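You operate a simulated robot arm through the tools that you are given. There is no shell and no other tool. Be economical: measure what you need, move in short steps, check, and stop when the job is done.

You are at the controls of a simulated robot arm. One attempt, no reset.

JOB
Bag the bundle of small spoons and lay the bag on the bench.
Fine: at the bag filler; air valve fully to Open, puff the bag open, one bundle through the hopper gate; gate shut and air off before the drawer opens; drawer shut again; the other bundle and the other bags stay where they lie.

The check looks at the end state, three seconds after you hand in, the way a careful person would. Anything else that was tipped, shoved, dropped, spilled or broken makes it a failure.

ROBOT AND FRAMES
A 7-joint arm with a two-finger parallel gripper on a trunk, on a base that drives. Base frame: it is fixed to the floor where the robot stands at the start and does not move with it; the origin is under the middle of the robot, x ahead of it, y to its left, z up; the surface under the hand at the start is at about z = 800. Readings come in mm, degrees, newtons and seconds.
With the tool pointing down near the work surface it reaches from about 220 to 740 mm from the robot's upright axis, wherever it stands. Its first joint turns from -166.0 to 166.0 degrees. Places, roughly: air valve handle of the bag filler [600, 0, 900]; bag drawer [800, 300, 900]; bag filler [600, 200, 900]; bag of small forks [500, -1500, 750]; bag of small spoons [500, -1250, 750]; hopper gate [600, 300, 1000]; hopper of the bag filler [600, 300, 1000]; puff button [700, 0, 900]; top of the bagging bench [600, -700, 800]. Payload 1.57 kg.
The tool frame sits at the grasp point between the pads (the TCP): z along the fingers, y along the line on which they close. The tips reach 30 mm beyond it. Largest opening 110 mm; finger width 24, thickness 12; the body of the gripper, 48 by 112 mm, starts 78 mm behind the TCP.
Orientation is that of the tool frame in the base frame, as [roll, pitch, yaw] about the fixed x, y, z axes, in that order (R = Rz(yaw) Ry(pitch) Rx(roll)). With the fingers straight down and closing along the base's y, the tool's x points along the base's -x, its y along +y and its z along -z.

CONTROLS
- The arm moves only by the tool move_arm. Its argument "commands" is a list of rows, each a list of 3 entries, a list of its own where there are three numbers: the turn, a rotation vector about the tool's x, y, z in degrees, then the shift along the tool's x, y, z in mm, then the opening, from 0 (shut) to 1 (fully open). In form: [[[ax, ay, az], [dx, dy, dz], grip], ...]. A call has 1 to 12 rows; each row shifts and turns the commanded pose from where the row before left it, along the tool's axes as they then stand. Each row takes 0.2 s and may step no farther than 50 mm and 8.6 degrees from the row before; otherwise, or with a gripper value out of range, the whole call is refused. Where a pose cannot be reached the arm comes as near as it can. A force on the tool above 50 N (or 10 N above the force at the start of the call, whichever is more), or a blocked arm, ends the call early, and 0.2 s more pass. The fingers move at their own pace (about 45 mm/s each) and stop on an object; they squeeze with about 34 N. The grip force told is the motor's: it shows also when the fingers shut on nothing. Time passes only in rows, and 0.2 s behind the last, so rows that do not move let the fingers close. The reply holds the time, the measured pose of the TCP, the force on the tool along the base axes, the opening and the grip force, in the units named above and with some noise, with the torque about the TCP (base axes, N m) and any sound that the robot's microphone picked up.
- Cameras (640 x 400 px; columns grow to the right, rows downward): "scene" is now at [19, 151.1, 1561.2]; the picture's right is [-0.00, -1.00, 0.00], its down [-0.74, 0.00, -0.67] and it looks along [0.67, -0.00, -0.74] (base axes); focal length 255 px, centre (320, 200). "wrist" rides on the gripper at [70, 16, -141] in the tool frame; the picture's right is [-0.23, 0.97, 0.00], its down [-0.86, -0.20, -0.48] and it looks along [-0.47, -0.11, 0.88] (tool axes); focal length 222 px, centre (320, 200). There is no depth. A picture from a camera that has moved, and an enlarged one, comes with that camera's place and axes in the base frame and with its lens.
- camera(camera): a new picture of that camera. The clock stands still meanwhile.
- slide_trunk(by): slides the trunk up (or, below 0, down) by that many mm; the arm and the scene camera ride with it, the base frame stays. It gives what a move gives, with no picture.
- steer(legs): drives the robot by 1 to 6 legs, each [ahead, turn to the left] in mm and degrees, along the robot's own axes; the way and the turn of a leg run together, so that a leg with both is an arc; at most 1500 mm and 180 degrees a leg. The arm and the cameras ride along, it lands a little off, and it stops where it bumps. It gives what a move gives.
- aim_head(pan, tilt): turns the head with the scene camera to pan (to the left, within 155 degrees either way) and tilt (down, from -29 to 69), counted from straight ahead of the robot. It gives what a move gives.
- enlarge(camera, box): a new picture of the part [left, top, right, bottom] of that camera's present view, enlarged. The clock stands still meanwhile.
- hand_in(): hands the job in; it is judged then, once.

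Go step by step. Nothing tells you exact positions but the pictures and the camera data: compare them with the known pose of the tool, close in by small moves and look again before you grip or let go. The budget is 120 turns and 98 pictures, counting those below and the enlarged ones. Unless the task says otherwise, let go and move clear before handing in, and close with one line.

The tools are called after "Call:" as name(argument=value, ...) on one line, values as JSON. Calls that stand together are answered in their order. move_arm: Moves the arm, as the interface text tells. Its arguments: {"type":"object","properties":{"commands":{"type":"array"}},"required":["commands"]} The other tools are called the same way: slide_trunk (by) slides the trunk up or down; steer (legs) drives the base; aim_head (pan, tilt) turns the head that bears the scene camera; camera (camera) takes a picture; enlarge (camera, box) takes an enlarged picture of a part of a camera's view; hand_in () hands the job in.

At the start:

```text
time_s: 0.0
ee_pos: [387.1, -23.5, 1312.2]
tool_rot: [-179.9, 0.0, 179.8]
contact_force: [0.8, 0.6, 0.2]
wrist_torque: [0.01, -0.03, -0.03]
width: 110.0
grasp_force: 0.1
trunk travel left (down, up): [-500.0, 90.0]
robot x, y, heading: [-4.1, 5.4, -0.1]
head pan, tilt: [-0.2, 48.0]
```

scene: 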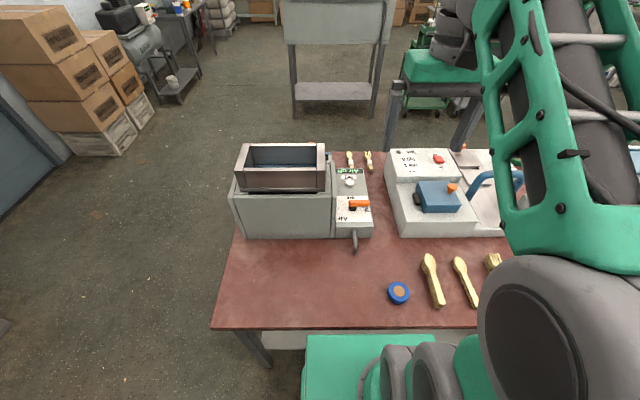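
wrist: 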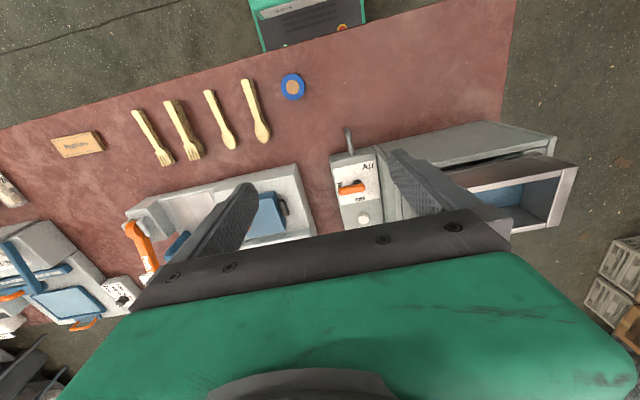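

I see the bag filler ahead-left with the hopper and a control block, utensils on the bench to the right. First I look closer at the filler and the bench.

Call:
enlarge(camera="scene", box=[220, 130, 400, 260])

Call:
enlarge(camera="wrist", box=[320, 100, 600, 260])

Call:
enlarge(camera="wrist", box=[0, 60, 320, 340])

```text
3.08 times, centred on (310, 195) of scene
camera zoom: at [19.0, 151.1, 1561.2], right [0.0, -1.0, 0.0], down [-0.74, 0.0, -0.67], along [0.67, 0.0, -0.74], focal length 785 px, centre (351, 215)
```

zoom: 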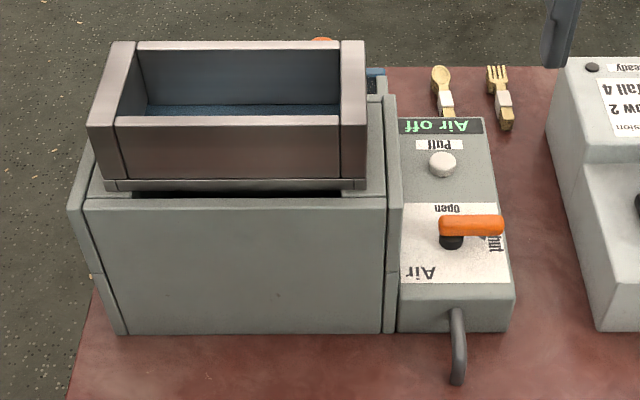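

```text
2.29 times, centred on (460, 180) of wrist
camera zoom: at [318.3, -8.0, 1453.0], right [0.23, 0.97, 0.0], down [0.86, -0.2, 0.48], along [0.47, -0.11, -0.88], focal length 508 px, centre (0, 246)
```

zoom: 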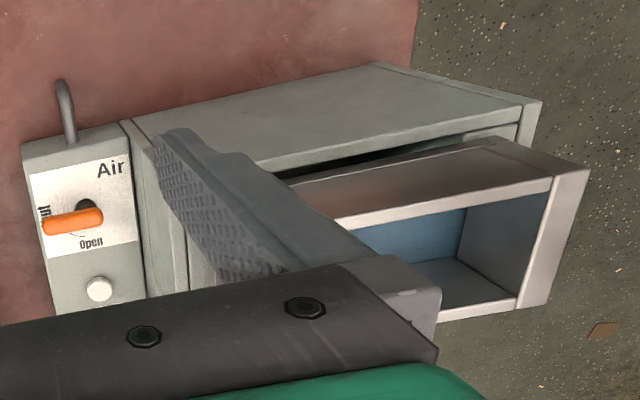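

```text
1.43 times, centred on (160, 200) of wrist
camera zoom: at [318.3, -8.0, 1453.0], right [0.23, 0.97, 0.0], down [0.86, -0.2, 0.48], along [0.47, -0.11, -0.88], focal length 317 px, centre (549, 200)
```

zoom: 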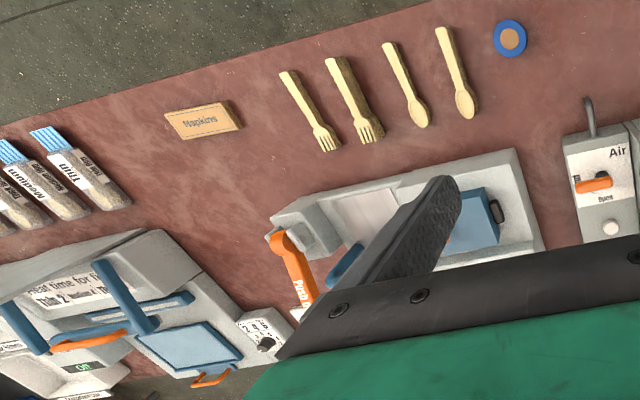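

The filler faces away from me (labels upside down). I look around to the right for bags and bundles.

Call:
aim_head(pan=-60, tilt=35)

Call:
camera(camera="scene")

Call:
aim_head(pan=-100, tilt=45)

Call:
camera(camera="scene")

Call:
aim_head(pan=0, tilt=48)

Call:
enlarge(camera="scene", box=[330, 140, 390, 180])

```text
time_s: 1.3
ee_pos: [387.5, -23.5, 1311.4]
tool_rot: [-180.0, 0.0, -180.0]
contact_force: [0.1, -0.2, -0.4]
wrist_torque: [-0.01, 0.03, 0.01]
width: 110.0
grasp_force: 0.0
trunk travel left (down, up): [-500.0, 90.0]
robot x, y, heading: [1.4, -2.5, -0.2]
head pan, tilt: [-60.0, 35.0]
```

```text
92 pictures are left
camera scene: at [-15.7, 75.2, 1580.2], right [-0.87, -0.5, 0.0], down [-0.29, 0.5, -0.82], along [0.41, -0.71, -0.57], focal length 255 px, centre (320, 200)
```

scene: 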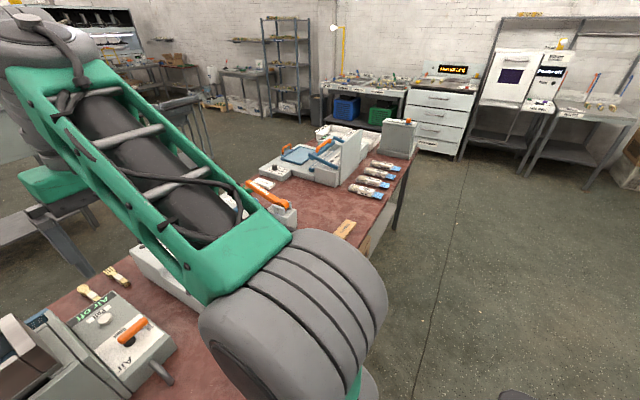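

```text
time_s: 2.4
ee_pos: [387.8, -23.7, 1311.3]
tool_rot: [-180.0, 0.0, -179.9]
contact_force: [-0.4, 0.5, 0.2]
wrist_torque: [0.02, -0.01, -0.03]
width: 110.0
grasp_force: 0.1
trunk travel left (down, up): [-500.0, 90.0]
robot x, y, heading: [3.7, -1.6, -0.2]
head pan, tilt: [-100.0, 45.0]
```

```text
91 pictures are left
camera scene: at [-73.9, 71.3, 1565.4], right [-0.98, 0.17, 0.0], down [0.12, 0.7, -0.71], along [-0.12, -0.7, -0.71], focal length 255 px, centre (320, 200)
```

scene: 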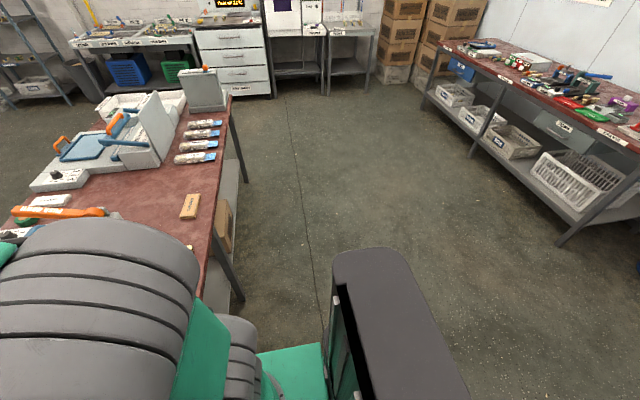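

```text
time_s: 4.1
ee_pos: [387.2, -23.2, 1313.3]
tool_rot: [179.9, 0.0, -180.0]
contact_force: [-0.1, 0.0, -0.6]
wrist_torque: [-0.04, -0.01, -0.03]
width: 110.1
grasp_force: 0.0
trunk travel left (down, up): [-500.0, 90.0]
robot x, y, heading: [0.5, -1.5, -0.0]
head pan, tilt: [0.0, 48.0]
```

```text
10.00 times, centred on (360, 160) of scene
camera zoom: at [19.0, 151.4, 1561.2], right [0.0, -1.0, 0.0], down [-0.74, 0.0, -0.67], along [0.67, 0.0, -0.74], focal length 2552 px, centre (-80, 600)
```

zoom: 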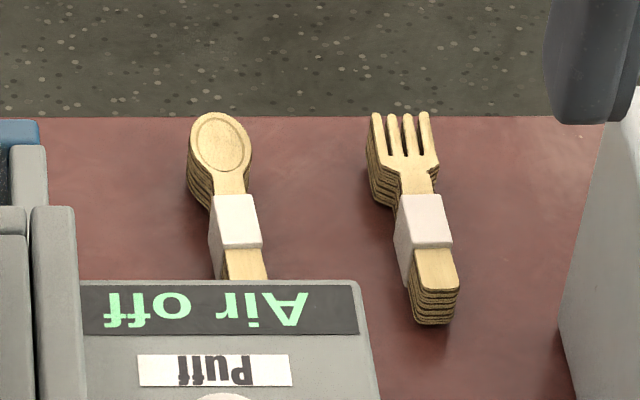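

Bundles lie on the far side of the bench at about x≈904 (spoons y≈10, forks y≈-73), out of reach from here; the filler's front also faces that way. I'll check the left before driving round.

Call:
aim_head(pan=70, tilt=40)

Call:
camera(camera="scene")

```text
time_s: 5.5
ee_pos: [386.6, -24.3, 1312.2]
tool_rot: [-180.0, 0.0, 180.0]
contact_force: [0.1, -0.7, 0.0]
wrist_torque: [-0.01, -0.02, 0.03]
width: 110.4
grasp_force: 0.0
trunk travel left (down, up): [-500.0, 90.0]
robot x, y, heading: [0.1, -1.3, 0.1]
head pan, tilt: [70.0, 40.0]
```

```text
89 pictures are left
camera scene: at [-30.7, 231.3, 1572.6], right [0.94, -0.34, 0.0], down [-0.22, -0.6, -0.77], along [0.26, 0.72, -0.64], focal length 255 px, centre (320, 200)
```

scene: 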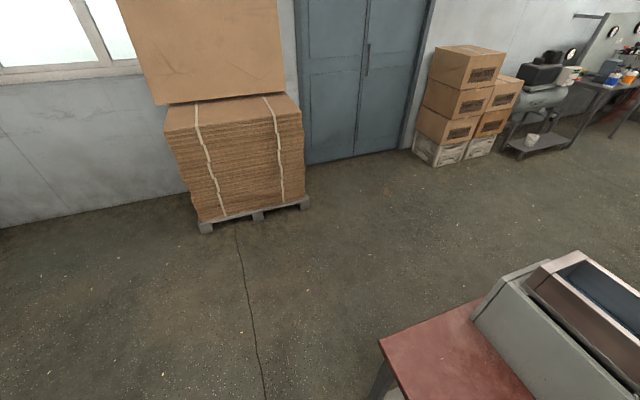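

The left side is clear to y≈2000. I drive round the left end of the bench.

Call:
steer(legs=[[0, 90], [1150, 0], [0, -90], [1500, 0], [250, 0], [0, -90]])

Call:
aim_head(pan=0, tilt=48)

Call:
camera(camera="scene")

```text
time_s: 7.6
ee_pos: [318.7, 152.0, 1310.1]
tool_rot: [-180.0, 0.0, -151.2]
contact_force: [-0.8, -0.1, -0.5]
wrist_torque: [0.06, 0.05, 0.01]
width: 110.1
grasp_force: 0.0
trunk travel left (down, up): [-500.0, 90.0]
robot x, y, heading: [-36.2, -5.0, 20.3]
head pan, tilt: [70.0, 40.0]
stopped in leg 1: the robot was blocked; the commanded pose is now the measured one
```

```text
time_s: 9.0
ee_pos: [317.5, 151.2, 1311.7]
tool_rot: [-179.9, -0.1, -151.1]
contact_force: [-0.1, 0.4, 0.4]
wrist_torque: [-0.02, 0.02, 0.01]
width: 109.9
grasp_force: 0.2
trunk travel left (down, up): [-500.0, 90.0]
robot x, y, heading: [-36.8, -7.6, 20.3]
head pan, tilt: [0.0, 48.0]
```

```text
88 pictures are left
camera scene: at [-71.5, 139.2, 1561.2], right [0.35, -0.94, 0.0], down [-0.7, -0.26, -0.67], along [0.63, 0.23, -0.74], focal length 255 px, centre (320, 200)
```

scene: 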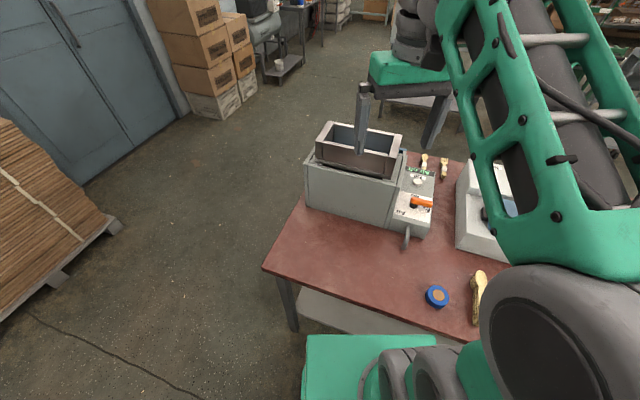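

The base bumped the bench while turning; nothing seems moved. I turn back, reverse off, then go round.

Call:
steer(legs=[[-100, 0], [-350, 0], [0, 69.5], [1250, 0]])

Call:
camera(camera="scene")

```text
time_s: 21.1
ee_pos: [-534.3, 1485.1, 1312.5]
tool_rot: [-179.9, 0.0, -79.6]
contact_force: [-0.4, 0.7, -0.3]
wrist_torque: [0.01, -0.01, 0.02]
width: 109.9
grasp_force: 0.0
trunk travel left (down, up): [-500.0, 90.0]
robot x, y, heading: [-498.3, 1099.2, 91.6]
head pan, tilt: [0.0, 48.0]
```

```text
87 pictures are left
camera scene: at [-649.5, 1110.7, 1561.2], right [1.0, 0.03, 0.0], down [0.02, -0.74, -0.67], along [-0.02, 0.67, -0.74], focal length 255 px, centre (320, 200)
```

scene: 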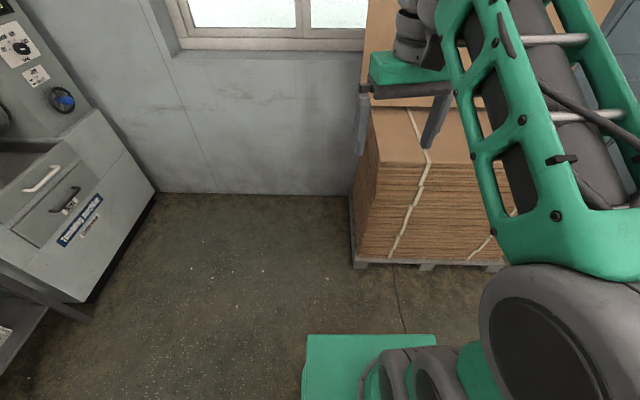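

Clear. I turn to face +x and drive past the bench end, then come in on the far side.

Call:
steer(legs=[[0, -91.6], [1500, 0], [750, 0], [0, -90], [940, 0], [0, -90]])

Call:
camera(camera="scene")

```text
time_s: 48.2
ee_pos: [1450.3, 224.3, 1312.4]
tool_rot: [180.0, 0.0, 14.3]
contact_force: [-0.4, 0.0, 0.1]
wrist_torque: [-0.01, -0.03, -0.01]
width: 109.8
grasp_force: 0.0
trunk travel left (down, up): [-500.0, 90.0]
robot x, y, heading: [1832.3, 292.4, -174.4]
head pan, tilt: [0.0, 48.0]
```

```text
86 pictures are left
camera scene: at [1829.4, 131.1, 1561.2], right [-0.1, 1.0, 0.0], down [0.74, 0.07, -0.67], along [-0.67, -0.07, -0.74], focal length 255 px, centre (320, 200)
```

scene: 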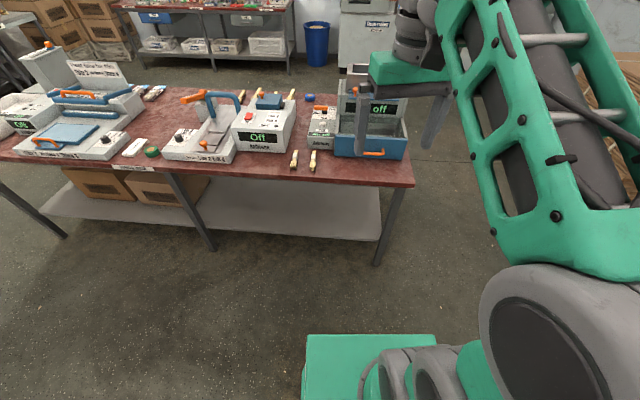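

I'm on the far side now; spoon and fork bundles lie in front of the filler's control block. I close in so the robot faces the filler squarely at y≈110.

Call:
steer(legs=[[0, 39.4], [255, 0], [0, -45], [330, 0]])

Call:
camera(camera="scene")

Call:
camera(camera="wrist")

```text
time_s: 55.8
ee_pos: [940.0, 66.6, 1310.5]
tool_rot: [-179.9, 0.0, 9.5]
contact_force: [-0.5, -0.4, 0.5]
wrist_torque: [0.0, 0.03, 0.02]
width: 109.9
grasp_force: 0.0
trunk travel left (down, up): [-500.0, 90.0]
robot x, y, heading: [1324.3, 101.4, -178.6]
head pan, tilt: [0.0, 48.0]
```

```text
85 pictures are left
camera scene: at [1310.4, -56.9, 1561.2], right [-0.02, 1.0, 0.0], down [0.74, 0.01, -0.67], along [-0.67, -0.01, -0.74], focal length 255 px, centre (320, 200)
```

scene: 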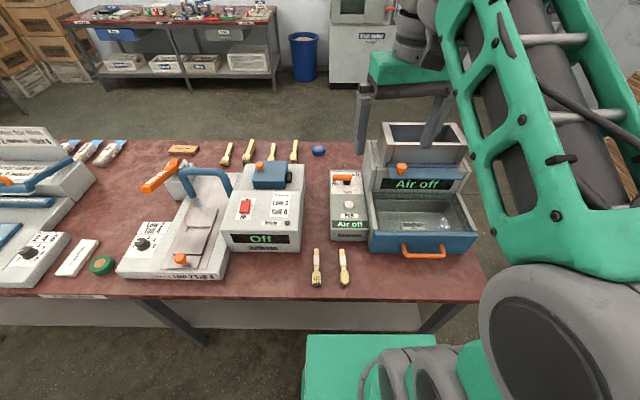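

```text
84 pictures are left
camera wrist: at [1012.4, 61.6, 1452.8], right [-0.06, -1.0, 0.0], down [-0.88, 0.05, 0.48], along [-0.48, 0.03, -0.88], focal length 222 px, centre (320, 200)
```

wrist: 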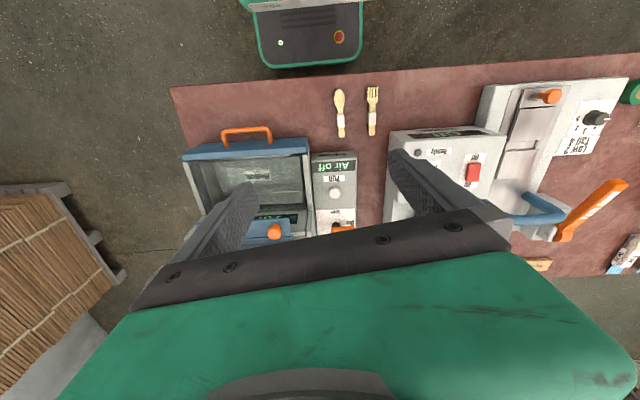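

Good view of the front. I enlarge the machine parts for detail.

Call:
enlarge(camera="scene", box=[300, 110, 490, 290])

Call:
enlarge(camera="wrist", box=[170, 60, 400, 250])

```text
2.22 times, centred on (395, 200) of scene
camera zoom: at [1310.4, -56.9, 1561.2], right [-0.02, 1.0, 0.0], down [0.74, 0.01, -0.67], along [-0.67, -0.01, -0.74], focal length 567 px, centre (153, 200)
```

zoom: 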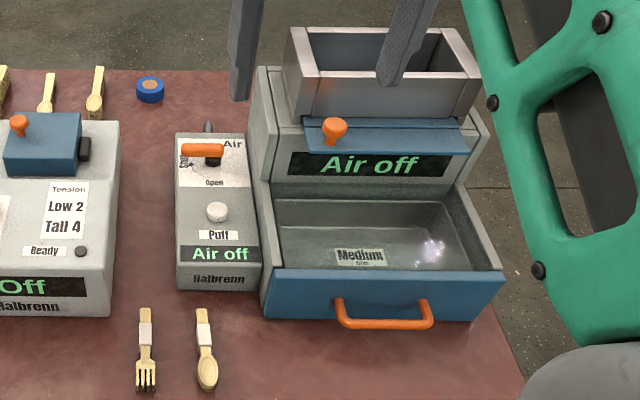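

```text
2.11 times, centred on (285, 155) of wrist
camera zoom: at [1012.4, 61.6, 1452.8], right [-0.06, -1.0, 0.0], down [-0.88, 0.05, 0.48], along [-0.48, 0.03, -0.88], focal length 468 px, centre (394, 295)
```

zoom: 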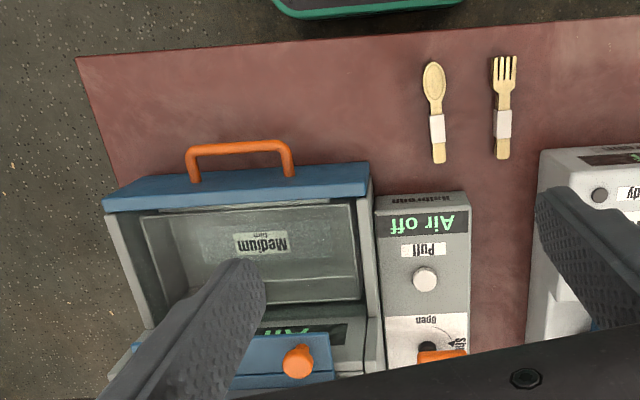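

The drawer is shut (blue front, x≈830, clear window over the bag), the gate is the blue slide with orange knob under the hopper, the valve lever points to Shut, Open is toward me. I move 60 mm closer for reach, then go to the spoon bundle at about (903, 9).

Call:
steer(legs=[[30, -1.4], [30, 0]])

Call:
camera(camera="scene")

```text
time_s: 57.0
ee_pos: [878.8, 76.1, 1311.2]
tool_rot: [180.0, -0.2, 8.2]
contact_force: [0.0, -0.9, 0.0]
wrist_torque: [-0.02, -0.02, -0.01]
width: 110.1
grasp_force: 0.1
trunk travel left (down, up): [-500.0, 90.0]
robot x, y, heading: [1266.8, 97.9, 179.8]
head pan, tilt: [0.0, 48.0]
```

```text
81 pictures are left
camera scene: at [1246.2, -56.4, 1561.2], right [0.01, 1.0, 0.0], down [0.74, -0.01, -0.67], along [-0.67, 0.0, -0.74], focal length 255 px, centre (320, 200)
```

scene: 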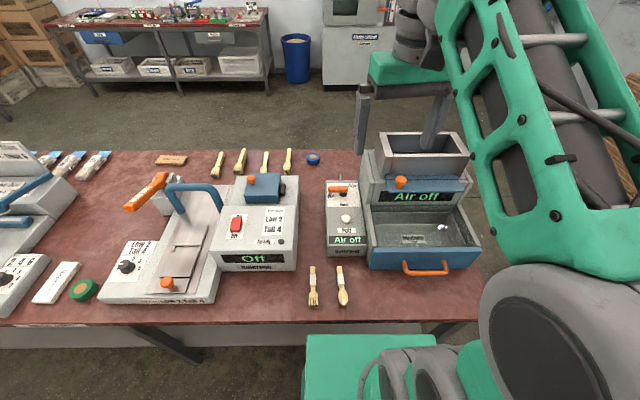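

I turn the hand square and move above the spoon bundle.

Call:
move_arm(commands=[[[0, 0, 8.2], [0, 0, 0], 0.6], [[0, 0, 0], [12, 34, 0], 0.6], [[0, 0, 0], [12, 33, 0], 0.6], [[0, 0, 0], [0, 0, 45], 0.6], [[0, 0, 0], [0, 0, 45], 0.6], [[0, 0, 0], [0, 0, 45], 0.6], [[0, 0, 0], [0, 0, 45], 0.6], [[0, 0, 0], [0, 0, 45], 0.6], [[0, 0, 0], [0, 0, 45], 0.6], [[0, 0, 0], [0, 0, 45], 0.6]])

Call:
camera(camera="wrist")

Call:
camera(camera="scene")

```text
time_s: 59.2
ee_pos: [905.0, 8.9, 997.9]
tool_rot: [-179.9, 0.0, 0.0]
contact_force: [0.1, -1.1, 0.4]
wrist_torque: [-0.01, 0.0, 0.0]
width: 66.1
grasp_force: 0.0
trunk travel left (down, up): [-500.0, 90.0]
robot x, y, heading: [1268.9, 104.0, 179.6]
head pan, tilt: [0.0, 48.0]
```

```text
80 pictures are left
camera wrist: at [975.0, -7.6, 1138.4], right [-0.23, -0.97, 0.0], down [-0.86, 0.2, 0.48], along [-0.47, 0.11, -0.88], focal length 222 px, centre (320, 200)
```

wrist: 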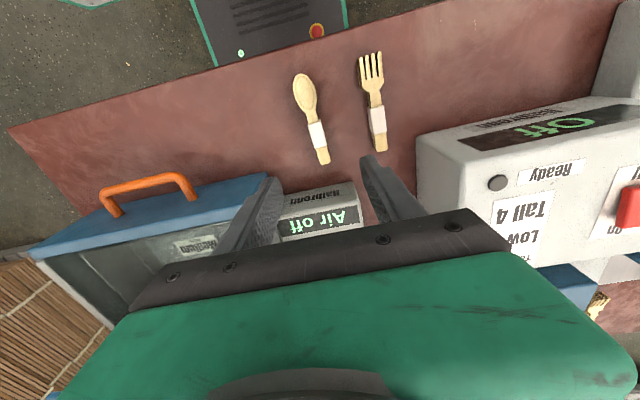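

```text
79 pictures are left
camera scene: at [1246.9, -56.4, 1561.2], right [0.01, 1.0, 0.0], down [0.74, -0.01, -0.67], along [-0.67, 0.0, -0.74], focal length 255 px, centre (320, 200)
```

scene: 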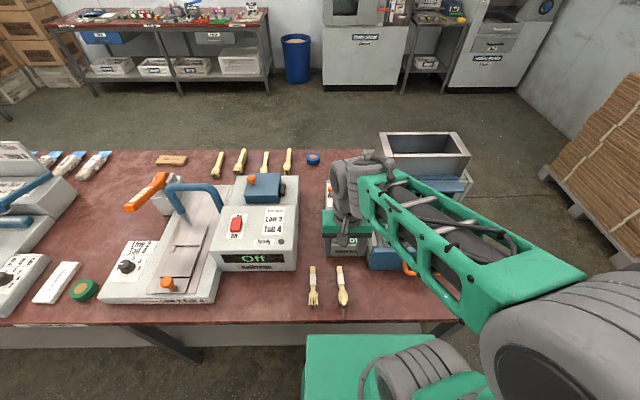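

The bundle's band is at about (911, 12), axis along x. I descend with a modest opening to clear the fork bundle.

Call:
move_arm(commands=[[[0, 0, -2], [7, -3, 0], 0.45], [[0, 0, 0], [0, 0, 45], 0.45], [[0, 0, 0], [0, 0, 45], 0.45], [[0, 0, 0], [0, 0, 20], 0.45]])

Call:
camera(camera="wrist")

Call:
camera(camera="scene")

```text
time_s: 60.2
ee_pos: [911.2, 11.3, 887.0]
tool_rot: [180.0, 0.1, 2.1]
contact_force: [0.7, -0.2, -0.2]
wrist_torque: [0.01, -0.04, 0.0]
width: 49.4
grasp_force: 0.0
trunk travel left (down, up): [-500.0, 90.0]
robot x, y, heading: [1266.0, 101.9, 179.7]
head pan, tilt: [0.0, 48.0]
```

```text
78 pictures are left
camera wrist: at [981.6, -2.5, 1028.6], right [-0.19, -0.98, 0.0], down [-0.86, 0.17, 0.48], along [-0.47, 0.09, -0.88], focal length 222 px, centre (320, 200)
```

wrist: 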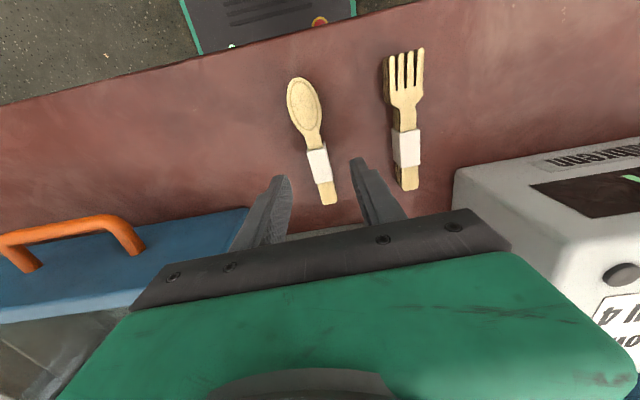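

```text
77 pictures are left
camera scene: at [1246.9, -56.4, 1561.2], right [0.01, 1.0, 0.0], down [0.74, -0.01, -0.67], along [-0.67, 0.0, -0.74], focal length 255 px, centre (320, 200)
```

scene: 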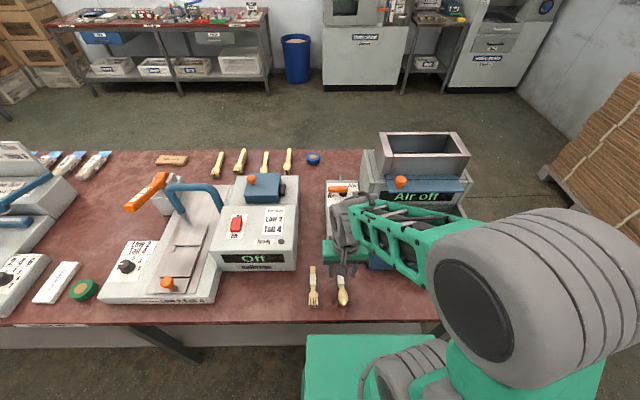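

Aligned. I descend and close on the band.

Call:
move_arm(commands=[[[0, 0, 0], [0, 0, 30], 0.45], [[0, 0, 0], [0, 0, 20], 0.45], [[0, 0, 0], [0, 0, 0], 0], [[0, 0, 0], [0, 0, 0], 0], [[0, 0, 0], [0, 0, 0], 0]])

Call:
camera(camera="wrist")

```text
time_s: 61.4
ee_pos: [910.9, 11.3, 836.4]
tool_rot: [-180.0, -0.1, 1.9]
contact_force: [0.6, 0.3, 0.3]
wrist_torque: [0.01, 0.0, -0.01]
width: 14.5
grasp_force: 20.8
trunk travel left (down, up): [-500.0, 90.0]
robot x, y, heading: [1264.6, 100.2, 179.6]
head pan, tilt: [0.0, 48.0]
```

```text
76 pictures are left
camera wrist: at [981.8, -3.1, 978.2], right [-0.19, -0.98, 0.0], down [-0.86, 0.17, 0.48], along [-0.47, 0.09, -0.88], focal length 222 px, centre (320, 200)
```

wrist: 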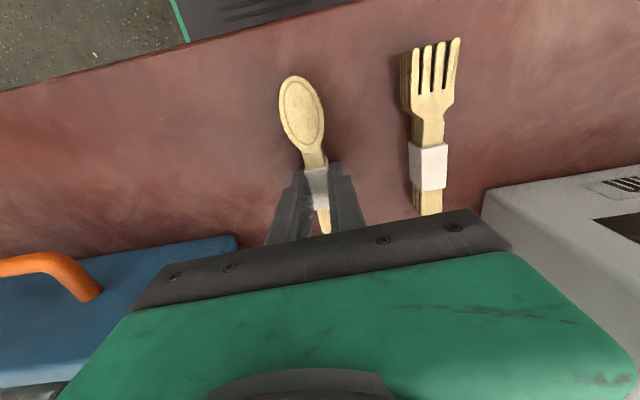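

Gripped the bundle. I lift it and look at the hopper.

Call:
move_arm(commands=[[[0, 0, 0], [0, 0, 0], 0], [[0, 0, 0], [0, 0, -45], 0], [[0, 0, 0], [0, 0, -45], 0], [[0, 0, 0], [0, 0, -45], 0], [[0, 0, 0], [0, 0, -45], 0], [[0, 0, 0], [0, 0, -45], 0], [[0, 0, 0], [0, 0, -45], 0], [[0, 0, 0], [0, 0, -45], 0], [[0, 0, 0], [0, 0, -45], 0]])

Call:
camera(camera="wrist")

Call:
enlarge(camera="scene", box=[300, 110, 490, 290])

```text
time_s: 63.4
ee_pos: [909.6, 10.9, 1198.0]
tool_rot: [179.9, -0.1, 2.0]
contact_force: [-0.1, 0.7, -0.6]
wrist_torque: [0.02, -0.03, 0.0]
width: 14.5
grasp_force: 30.4
trunk travel left (down, up): [-500.0, 90.0]
robot x, y, heading: [1267.0, 104.8, 179.6]
head pan, tilt: [0.0, 48.0]
```

```text
75 pictures are left
camera wrist: at [980.1, -3.4, 1338.3], right [-0.19, -0.98, 0.0], down [-0.86, 0.17, 0.48], along [-0.47, 0.09, -0.88], focal length 222 px, centre (320, 200)
```

wrist: 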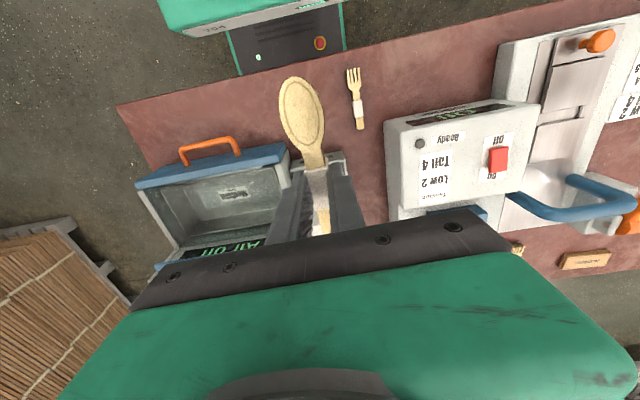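

```text
2.22 times, centred on (395, 200) of scene
camera zoom: at [1247.0, -56.4, 1561.1], right [0.01, 1.0, 0.0], down [0.74, -0.01, -0.67], along [-0.67, 0.0, -0.74], focal length 567 px, centre (153, 200)
```

zoom: 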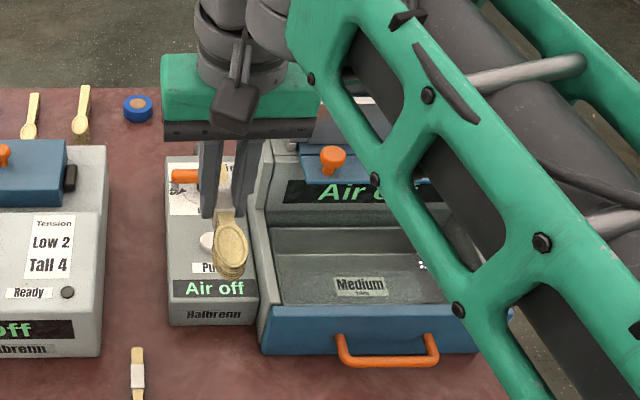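

Hopper rim comes out at z≈1102, x 547–664, y 137–389, so the bundle must lie along y. I turn the hand 90° and go up a bit.

Call:
move_arm(commands=[[[0, 0, -8], [0, 0, -20], 0], [[0, 0, -8], [0, 0, -10], 0], [[0, 0, -8], [0, 0, 0], 0], [[0, 0, -8], [0, 0, 0], 0], [[0, 0, -8], [0, 0, 0], 0], [[0, 0, -8], [0, 0, 0], 0], [[0, 0, -8], [0, 0, 0], 0], [[0, 0, -8], [0, 0, 0], 0], [[0, 0, -8], [0, 0, 0], 0], [[0, 0, -8], [0, 0, 0], 0], [[0, 0, -8], [0, 0, 0], 0]])

Call:
move_arm(commands=[[[0, 0, 0], [40, 0, 0], 0], [[0, 0, 0], [40, 0, 0], 0], [[0, 0, 0], [40, -20, 0], 0], [[0, 0, 0], [40, -30, 0], 0], [[0, 0, 0], [38, -32, 0], 0], [[0, 0, 0], [38, -32, 0], 0], [[0, 0, 0], [0, -45, 0], 0], [[0, 0, 0], [0, -45, 0], 0]])

Call:
camera(camera="wrist")

Call:
camera(camera="scene")

```text
time_s: 65.8
ee_pos: [909.5, 12.4, 1227.2]
tool_rot: [180.0, 0.0, 90.0]
contact_force: [-0.5, -0.9, -1.7]
wrist_torque: [-0.04, 0.02, 0.02]
width: 14.4
grasp_force: 30.6
trunk travel left (down, up): [-500.0, 90.0]
robot x, y, heading: [1268.7, 103.5, 179.6]
head pan, tilt: [0.0, 48.0]
```

```text
time_s: 67.6
ee_pos: [705.4, 250.1, 1223.1]
tool_rot: [179.8, 0.1, 90.0]
contact_force: [-0.4, 0.4, -0.3]
wrist_torque: [0.01, 0.02, 0.01]
width: 14.6
grasp_force: 29.9
trunk travel left (down, up): [-500.0, 90.0]
robot x, y, heading: [1265.1, 101.6, 179.4]
head pan, tilt: [0.0, 48.0]
```

```text
73 pictures are left
camera wrist: at [722.3, 319.9, 1365.2], right [0.97, -0.23, 0.0], down [-0.2, -0.86, 0.48], along [-0.11, -0.47, -0.88], focal length 222 px, centre (320, 200)
```

wrist: 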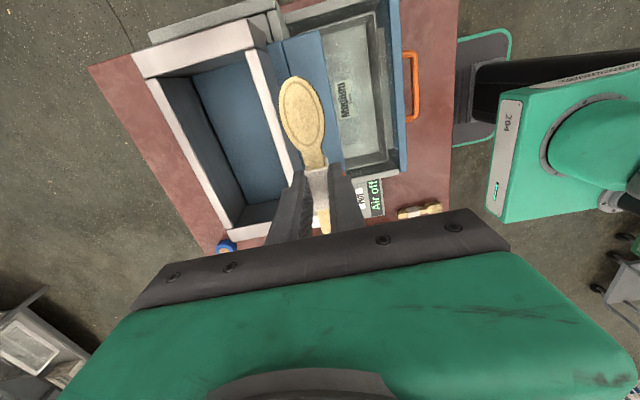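

```text
72 pictures are left
camera scene: at [1245.9, -56.3, 1561.2], right [0.01, 1.0, 0.0], down [0.74, -0.01, -0.67], along [-0.67, 0.0, -0.74], focal length 255 px, centre (320, 200)
```

scene: 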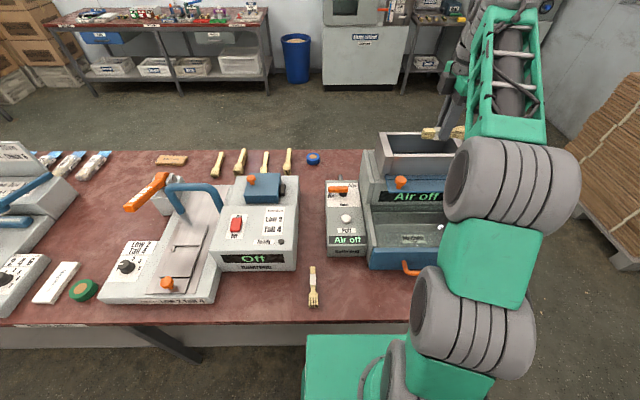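

Hopper inner opening is x≈560–655, y≈163–365; gate is shut (blue floor). I move over its middle.

Call:
move_arm(commands=[[[0, 0, 0], [0, -49, 0], 0], [[0, 0, 0], [0, -48, 0], 0], [[0, 0, 0], [0, 0, 30], 0], [[0, 0, 0], [0, 0, 20], 0]])

Call:
camera(camera="wrist")

Call:
enlarge(camera="scene", box=[340, 80, 500, 210])

```text
time_s: 68.6
ee_pos: [642.3, 245.3, 1164.4]
tool_rot: [180.0, -0.1, 90.0]
contact_force: [-0.3, -0.1, 0.2]
wrist_torque: [0.01, -0.02, 0.02]
width: 14.1
grasp_force: 30.9
out of reach, approached as far as the arm can: row 2
trunk travel left (down, up): [-500.0, 90.0]
robot x, y, heading: [1266.7, 103.3, 179.6]
head pan, tilt: [0.0, 48.0]
```

```text
71 pictures are left
camera wrist: at [659.1, 313.5, 1306.9], right [0.97, -0.23, 0.0], down [-0.2, -0.86, 0.48], along [-0.11, -0.47, -0.88], focal length 222 px, centre (320, 200)
```

wrist: 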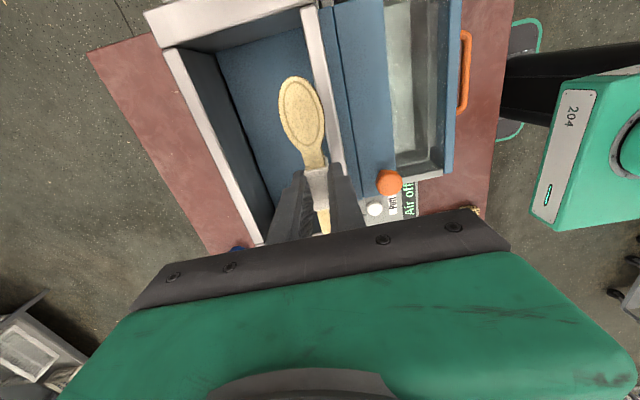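

```text
3.08 times, centred on (420, 145) of scene
camera zoom: at [1247.7, -56.5, 1561.2], right [0.01, 1.0, 0.0], down [0.74, -0.01, -0.67], along [-0.67, 0.0, -0.74], focal length 785 px, centre (12, 369)
```

zoom: 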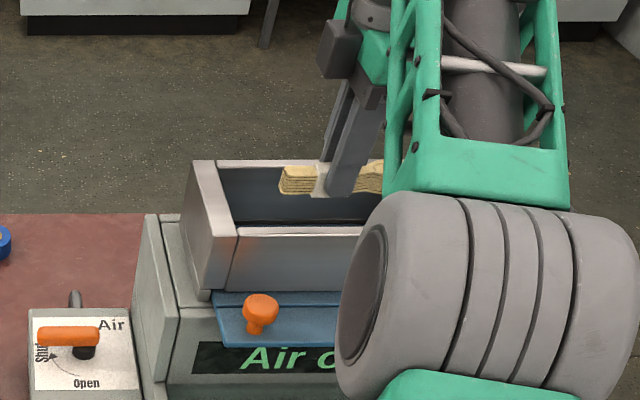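

The reach limited it at x≈642; I try further now that it is lower.

Call:
move_arm(commands=[[[0, 0, 0], [3, -17, 0], 0], [[0, 0, 0], [0, -17, 0], 0]])

```text
time_s: 69.2
ee_pos: [611.7, 246.7, 1161.5]
tool_rot: [-179.9, 0.0, 90.0]
contact_force: [-0.3, -0.5, -0.1]
wrist_torque: [-0.01, 0.0, 0.01]
width: 14.4
grasp_force: 30.8
out of reach, approached as far as the arm can: row 2
trunk travel left (down, up): [-500.0, 90.0]
robot x, y, heading: [1269.6, 102.3, 179.8]
head pan, tilt: [0.0, 48.0]
```

Over the middle now. I descend into the hopper to just above the gate floor (≈z 1030).

Call:
move_arm(commands=[[[0, 0, 0], [0, 0, 40], 0], [[0, 0, 0], [0, -4, 30], 0], [[0, 0, 0], [0, 0, 10], 0]])

Call:
camera(camera="wrist")

Call:
enlarge(camera="scene", box=[340, 80, 500, 210])

```text
time_s: 70.0
ee_pos: [607.2, 243.6, 1080.8]
tool_rot: [179.8, 0.0, 90.0]
contact_force: [0.0, 0.5, 0.0]
wrist_torque: [-0.02, 0.01, 0.01]
width: 14.2
grasp_force: 30.2
trunk travel left (down, up): [-500.0, 90.0]
robot x, y, heading: [1265.4, 103.5, 179.8]
head pan, tilt: [0.0, 48.0]
```

```text
69 pictures are left
camera wrist: at [624.6, 313.8, 1222.7], right [0.97, -0.23, 0.0], down [-0.2, -0.86, 0.48], along [-0.11, -0.47, -0.88], focal length 222 px, centre (320, 200)
```

wrist: 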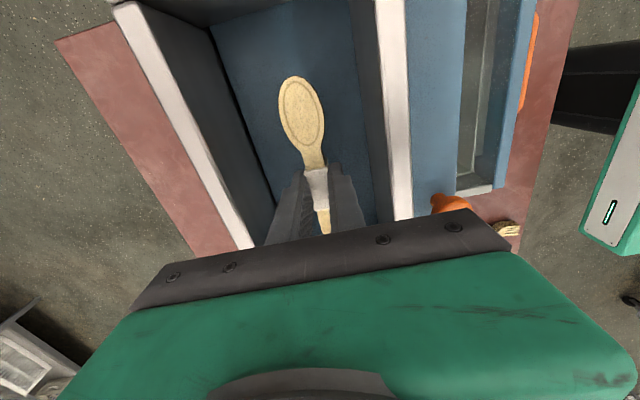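

```text
3.08 times, centred on (420, 145) of scene
camera zoom: at [1246.6, -56.2, 1561.2], right [0.01, 1.0, 0.0], down [0.74, -0.01, -0.67], along [-0.67, 0.0, -0.74], focal length 785 px, centre (12, 369)
```

zoom: 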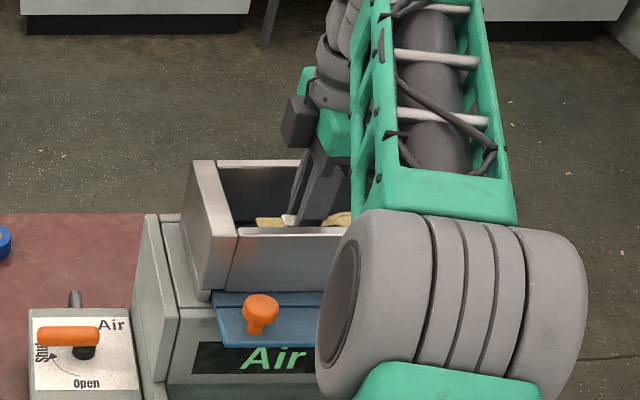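

Clear all round. I lower a few mm more and check force.

Call:
move_arm(commands=[[[0, 0, 0], [3, 0, 5], 0], [[0, 0, 0], [0, 0, 4], 0]])

```text
time_s: 70.6
ee_pos: [607.1, 248.6, 1072.4]
tool_rot: [-179.9, -0.1, 89.9]
contact_force: [-0.2, -0.3, -0.7]
wrist_torque: [0.02, -0.01, 0.0]
width: 14.2
grasp_force: 30.4
trunk travel left (down, up): [-500.0, 90.0]
robot x, y, heading: [1269.3, 99.0, 179.5]
head pan, tilt: [0.0, 48.0]
```

Call:
move_arm(commands=[[[0, 0, 0], [0, 0, 4], 0], [[0, 0, 0], [0, 0, 2], 0]])

```text
time_s: 71.2
ee_pos: [606.9, 249.2, 1066.7]
tool_rot: [180.0, 0.1, 90.0]
contact_force: [-0.3, -0.2, -0.9]
wrist_torque: [0.0, 0.02, -0.02]
width: 14.5
grasp_force: 30.7
trunk travel left (down, up): [-500.0, 90.0]
robot x, y, heading: [1266.6, 104.1, 179.6]
head pan, tilt: [0.0, 48.0]
```

Call:
move_arm(commands=[[[0, 0, 0], [0, 0, 3], 0], [[0, 0, 0], [0, 0, 3], 0], [[0, 0, 0], [0, 0, 2], 0]])

Call:
camera(camera="wrist")

```text
time_s: 72.0
ee_pos: [608.0, 247.9, 1062.6]
tool_rot: [-179.7, -0.1, 90.0]
contact_force: [-1.1, -0.7, 16.6]
wrist_torque: [0.02, -0.03, 0.01]
width: 14.5
grasp_force: 31.5
trunk travel left (down, up): [-500.0, 90.0]
robot x, y, heading: [1265.8, 101.2, 179.7]
head pan, tilt: [0.0, 48.0]
```

```text
67 pictures are left
camera wrist: at [626.5, 317.0, 1204.0], right [0.97, -0.23, -0.01], down [-0.2, -0.86, 0.48], along [-0.11, -0.46, -0.88], focal length 222 px, centre (320, 200)
```

wrist: 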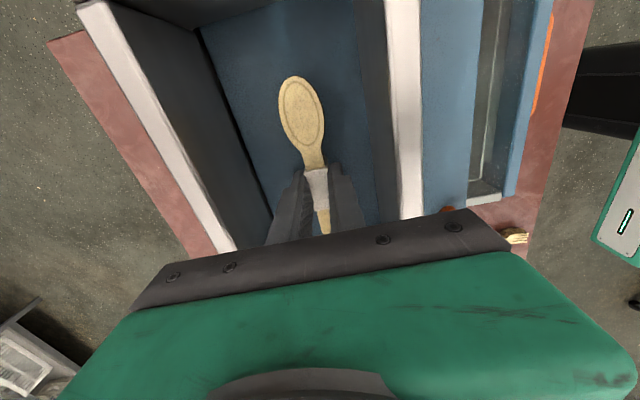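

Bundle touches the gate floor (16 N). I release gently and rise.

Call:
move_arm(commands=[[[0, 0, 0], [0, 0, -3], 0], [[0, 0, 0], [0, 0, 0], 0.35], [[0, 0, 0], [0, 0, 0], 0.35], [[0, 0, 0], [0, 0, -10], 0.35], [[0, 0, 0], [0, 0, -40], 0.35], [[0, 0, 0], [0, 0, -45], 0.35]])

Call:
camera(camera="wrist")

```text
time_s: 73.4
ee_pos: [609.4, 248.0, 1154.6]
tool_rot: [179.8, 0.1, 90.1]
contact_force: [-0.5, -0.1, 0.2]
wrist_torque: [0.01, 0.0, 0.0]
width: 38.6
grasp_force: 0.2
trunk travel left (down, up): [-500.0, 90.0]
robot x, y, heading: [1263.3, 99.4, 179.7]
head pan, tilt: [0.0, 48.0]
```

```text
66 pictures are left
camera wrist: at [625.8, 316.7, 1297.0], right [0.97, -0.23, 0.0], down [-0.2, -0.85, 0.48], along [-0.11, -0.47, -0.88], focal length 222 px, centre (320, 200)
```

wrist: 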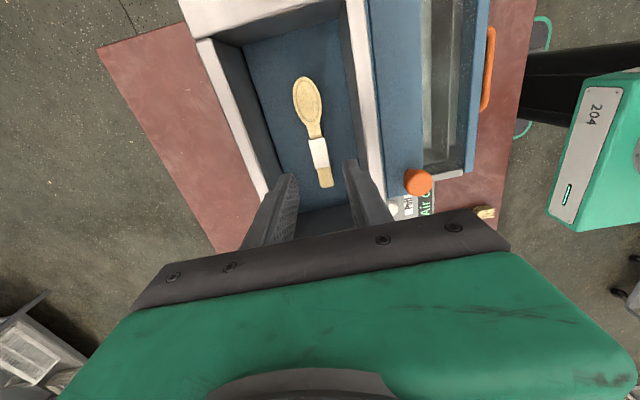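

The bundle lies on the shut gate. Next the valve: I back off, square the hand to yaw 0 and move above the control block.

Call:
move_arm(commands=[[[0, 0, 0], [0, 40, -10], 0.2], [[0, 0, 0], [-40, 40, 0], 0.1], [[0, 0, 0], [-45, 0, 0], 0], [[0, 0, 0], [-45, 0, 0], 0], [[0, 0, 0], [-45, 0, 0], 0], [[0, 0, 0], [-45, 0, 0], 0], [[0, 0, 0], [-30, 0, 0], 0]])

Call:
move_arm(commands=[[[0, 0, 8.2], [0, 0, 0], 0], [[0, 0, 8.2], [0, 0, 0], 0], [[0, 0, 8.2], [0, 0, 0], 0], [[0, 0, 8.2], [0, 0, 0], 0], [[0, 0, 8.2], [0, 0, 0], 0], [[0, 0, 8.2], [0, 0, 0], 0], [[0, 0, 8.2], [0, 0, 0], 0], [[0, 0, 8.2], [0, 0, 0], 0], [[0, 0, 8.2], [0, 0, 0], 0], [[0, 0, 8.2], [0, 0, 0], 0], [[0, 0, 8.0], [0, 0, 0], 0]])

Call:
camera(camera="wrist")

Call:
enlarge(camera="scene", box=[300, 150, 400, 270])

```text
refused: row 2 steps farther than a row can; nothing moved
```

```text
time_s: 75.8
ee_pos: [607.9, 249.1, 1156.6]
tool_rot: [179.9, 0.0, -0.2]
contact_force: [0.7, 0.4, 0.1]
wrist_torque: [-0.02, 0.0, 0.01]
width: 0.0
grasp_force: 20.7
trunk travel left (down, up): [-500.0, 90.0]
robot x, y, heading: [1266.1, 108.2, 179.2]
head pan, tilt: [0.0, 48.0]
```

```text
65 pictures are left
camera wrist: at [678.5, 231.1, 1297.9], right [-0.23, -0.97, 0.0], down [-0.85, 0.2, 0.48], along [-0.47, 0.11, -0.88], focal length 222 px, centre (320, 200)
```

wrist: 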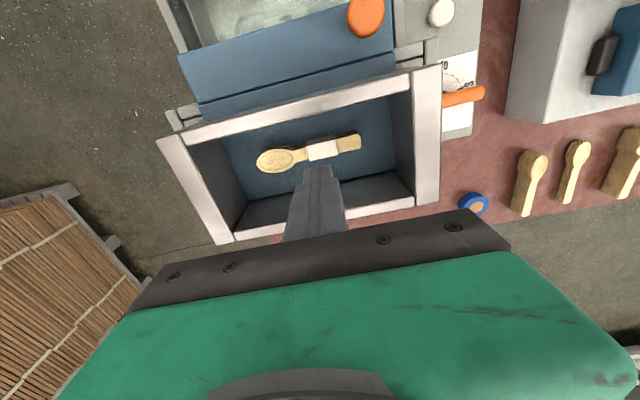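

```text
3.33 times, centred on (350, 210) of scene
camera zoom: at [1247.0, -56.3, 1561.2], right [0.01, 1.0, 0.0], down [0.74, -0.01, -0.67], along [-0.67, 0.0, -0.74], focal length 851 px, centre (220, 167)
```

zoom: 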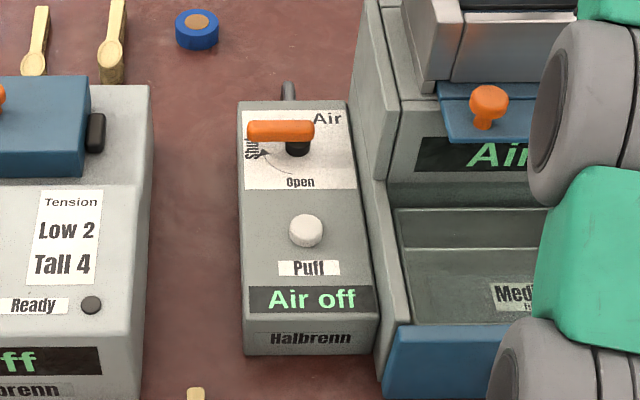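

The hand rotated in place fine. Now I move to above the control block.

Call:
move_arm(commands=[[[0, 0, 0], [30, 35, 0], 0], [[0, 0, 0], [30, 35, 0], 0], [[0, 0, 0], [20, 40, 0], 0], [[0, 0, 0], [0, 45, 0], 0], [[0, 0, 0], [0, 45, 0], 0], [[0, 0, 0], [0, 45, 0], 0], [[0, 0, 0], [0, 20, 0], 0], [[0, 0, 0], [0, 0, 45], 0], [[0, 0, 0], [0, 0, 45], 0]])

Call:
camera(camera="wrist")

Call:
enlarge(camera="scene", box=[300, 150, 400, 270])

```text
time_s: 77.8
ee_pos: [688.3, -16.8, 1069.1]
tool_rot: [-180.0, 0.0, -0.1]
contact_force: [-0.5, 0.5, -0.4]
wrist_torque: [-0.03, -0.01, -0.01]
width: 0.2
grasp_force: 22.0
trunk travel left (down, up): [-500.0, 90.0]
robot x, y, heading: [1264.5, 103.6, 179.4]
head pan, tilt: [0.0, 48.0]
```

```text
63 pictures are left
camera wrist: at [760.3, -33.7, 1209.7], right [-0.23, -0.97, 0.0], down [-0.85, 0.2, 0.48], along [-0.47, 0.11, -0.88], focal length 222 px, centre (320, 200)
```

wrist: 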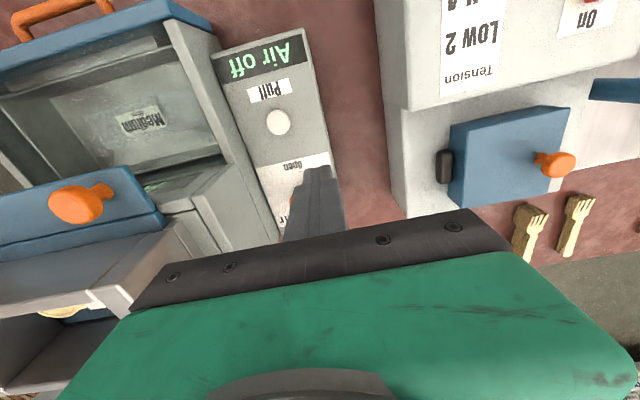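

```text
3.33 times, centred on (350, 210) of scene
camera zoom: at [1246.8, -56.4, 1561.2], right [0.01, 1.0, 0.0], down [0.74, -0.01, -0.67], along [-0.67, 0.0, -0.74], focal length 851 px, centre (220, 167)
```

zoom: 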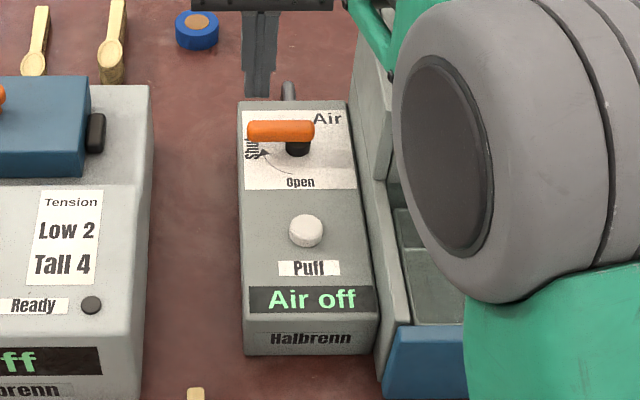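

Lever pivot is about (602, 29), tip toward y≈-24, z≈900. I go behind the lever tip (−x side), still above.

Call:
move_arm(commands=[[[0, 0, 0], [-30, 0, 30], 0], [[0, 0, 0], [-30, 0, 30], 0], [[0, 0, 0], [-30, -5, 30], 0], [[0, 0, 0], [-36, 0, 20], 0]])

Call:
enlarge(camera="scene", box=[300, 150, 400, 270])

Call:
camera(camera="wrist")

```text
time_s: 78.8
ee_pos: [561.0, -10.5, 956.6]
tool_rot: [-180.0, 0.0, 0.1]
contact_force: [-0.3, 0.4, 0.8]
wrist_torque: [0.01, -0.01, -0.04]
width: 0.0
grasp_force: 21.3
trunk travel left (down, up): [-500.0, 90.0]
robot x, y, heading: [1265.8, 103.8, 179.5]
head pan, tilt: [0.0, 48.0]
```

```text
3.33 times, centred on (350, 210) of scene
camera zoom: at [1246.3, -56.5, 1561.2], right [0.01, 1.0, 0.0], down [0.74, -0.01, -0.67], along [-0.67, 0.0, -0.74], focal length 851 px, centre (220, 167)
```

zoom: 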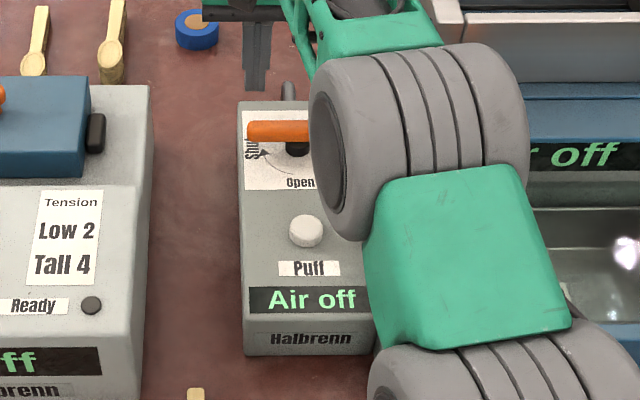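

```text
60 pictures are left
camera wrist: at [631.7, -27.8, 1097.6], right [-0.23, -0.97, 0.0], down [-0.85, 0.2, 0.48], along [-0.47, 0.11, -0.88], focal length 222 px, centre (320, 200)
```

wrist: 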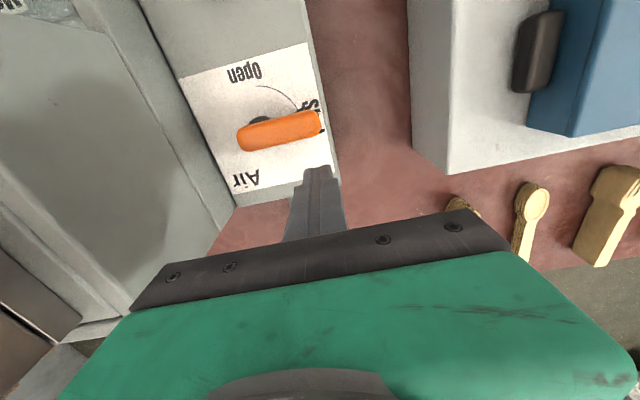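

Fingers are behind the lever tip. I descend beside it and begin pushing it along its arc toward me.

Call:
move_arm(commands=[[[0, 0, 0], [0, 0, 25], 0], [[0, 0, 0], [0, 0, 17], 0], [[0, 0, 0], [8, 0, 0], 0], [[0, 0, 0], [8, 0, 0], 0], [[0, 0, 0], [8, 0, 0], 0]])

Call:
camera(camera="wrist")

```text
time_s: 80.0
ee_pos: [585.9, -12.0, 913.7]
tool_rot: [-179.9, 0.0, 0.0]
contact_force: [0.4, -0.1, 0.0]
wrist_torque: [0.02, 0.02, -0.01]
width: 0.0
grasp_force: 21.1
trunk travel left (down, up): [-500.0, 90.0]
robot x, y, heading: [1270.3, 104.2, 179.7]
head pan, tilt: [0.0, 48.0]
```

```text
59 pictures are left
camera wrist: at [656.7, -29.2, 1054.8], right [-0.23, -0.97, 0.0], down [-0.86, 0.2, 0.48], along [-0.47, 0.11, -0.88], focal length 222 px, centre (320, 200)
```

wrist: 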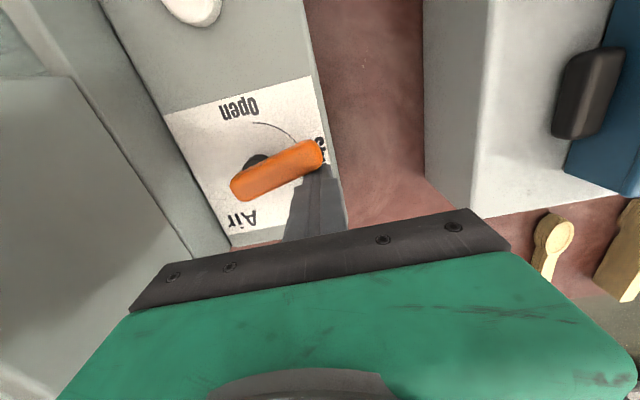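

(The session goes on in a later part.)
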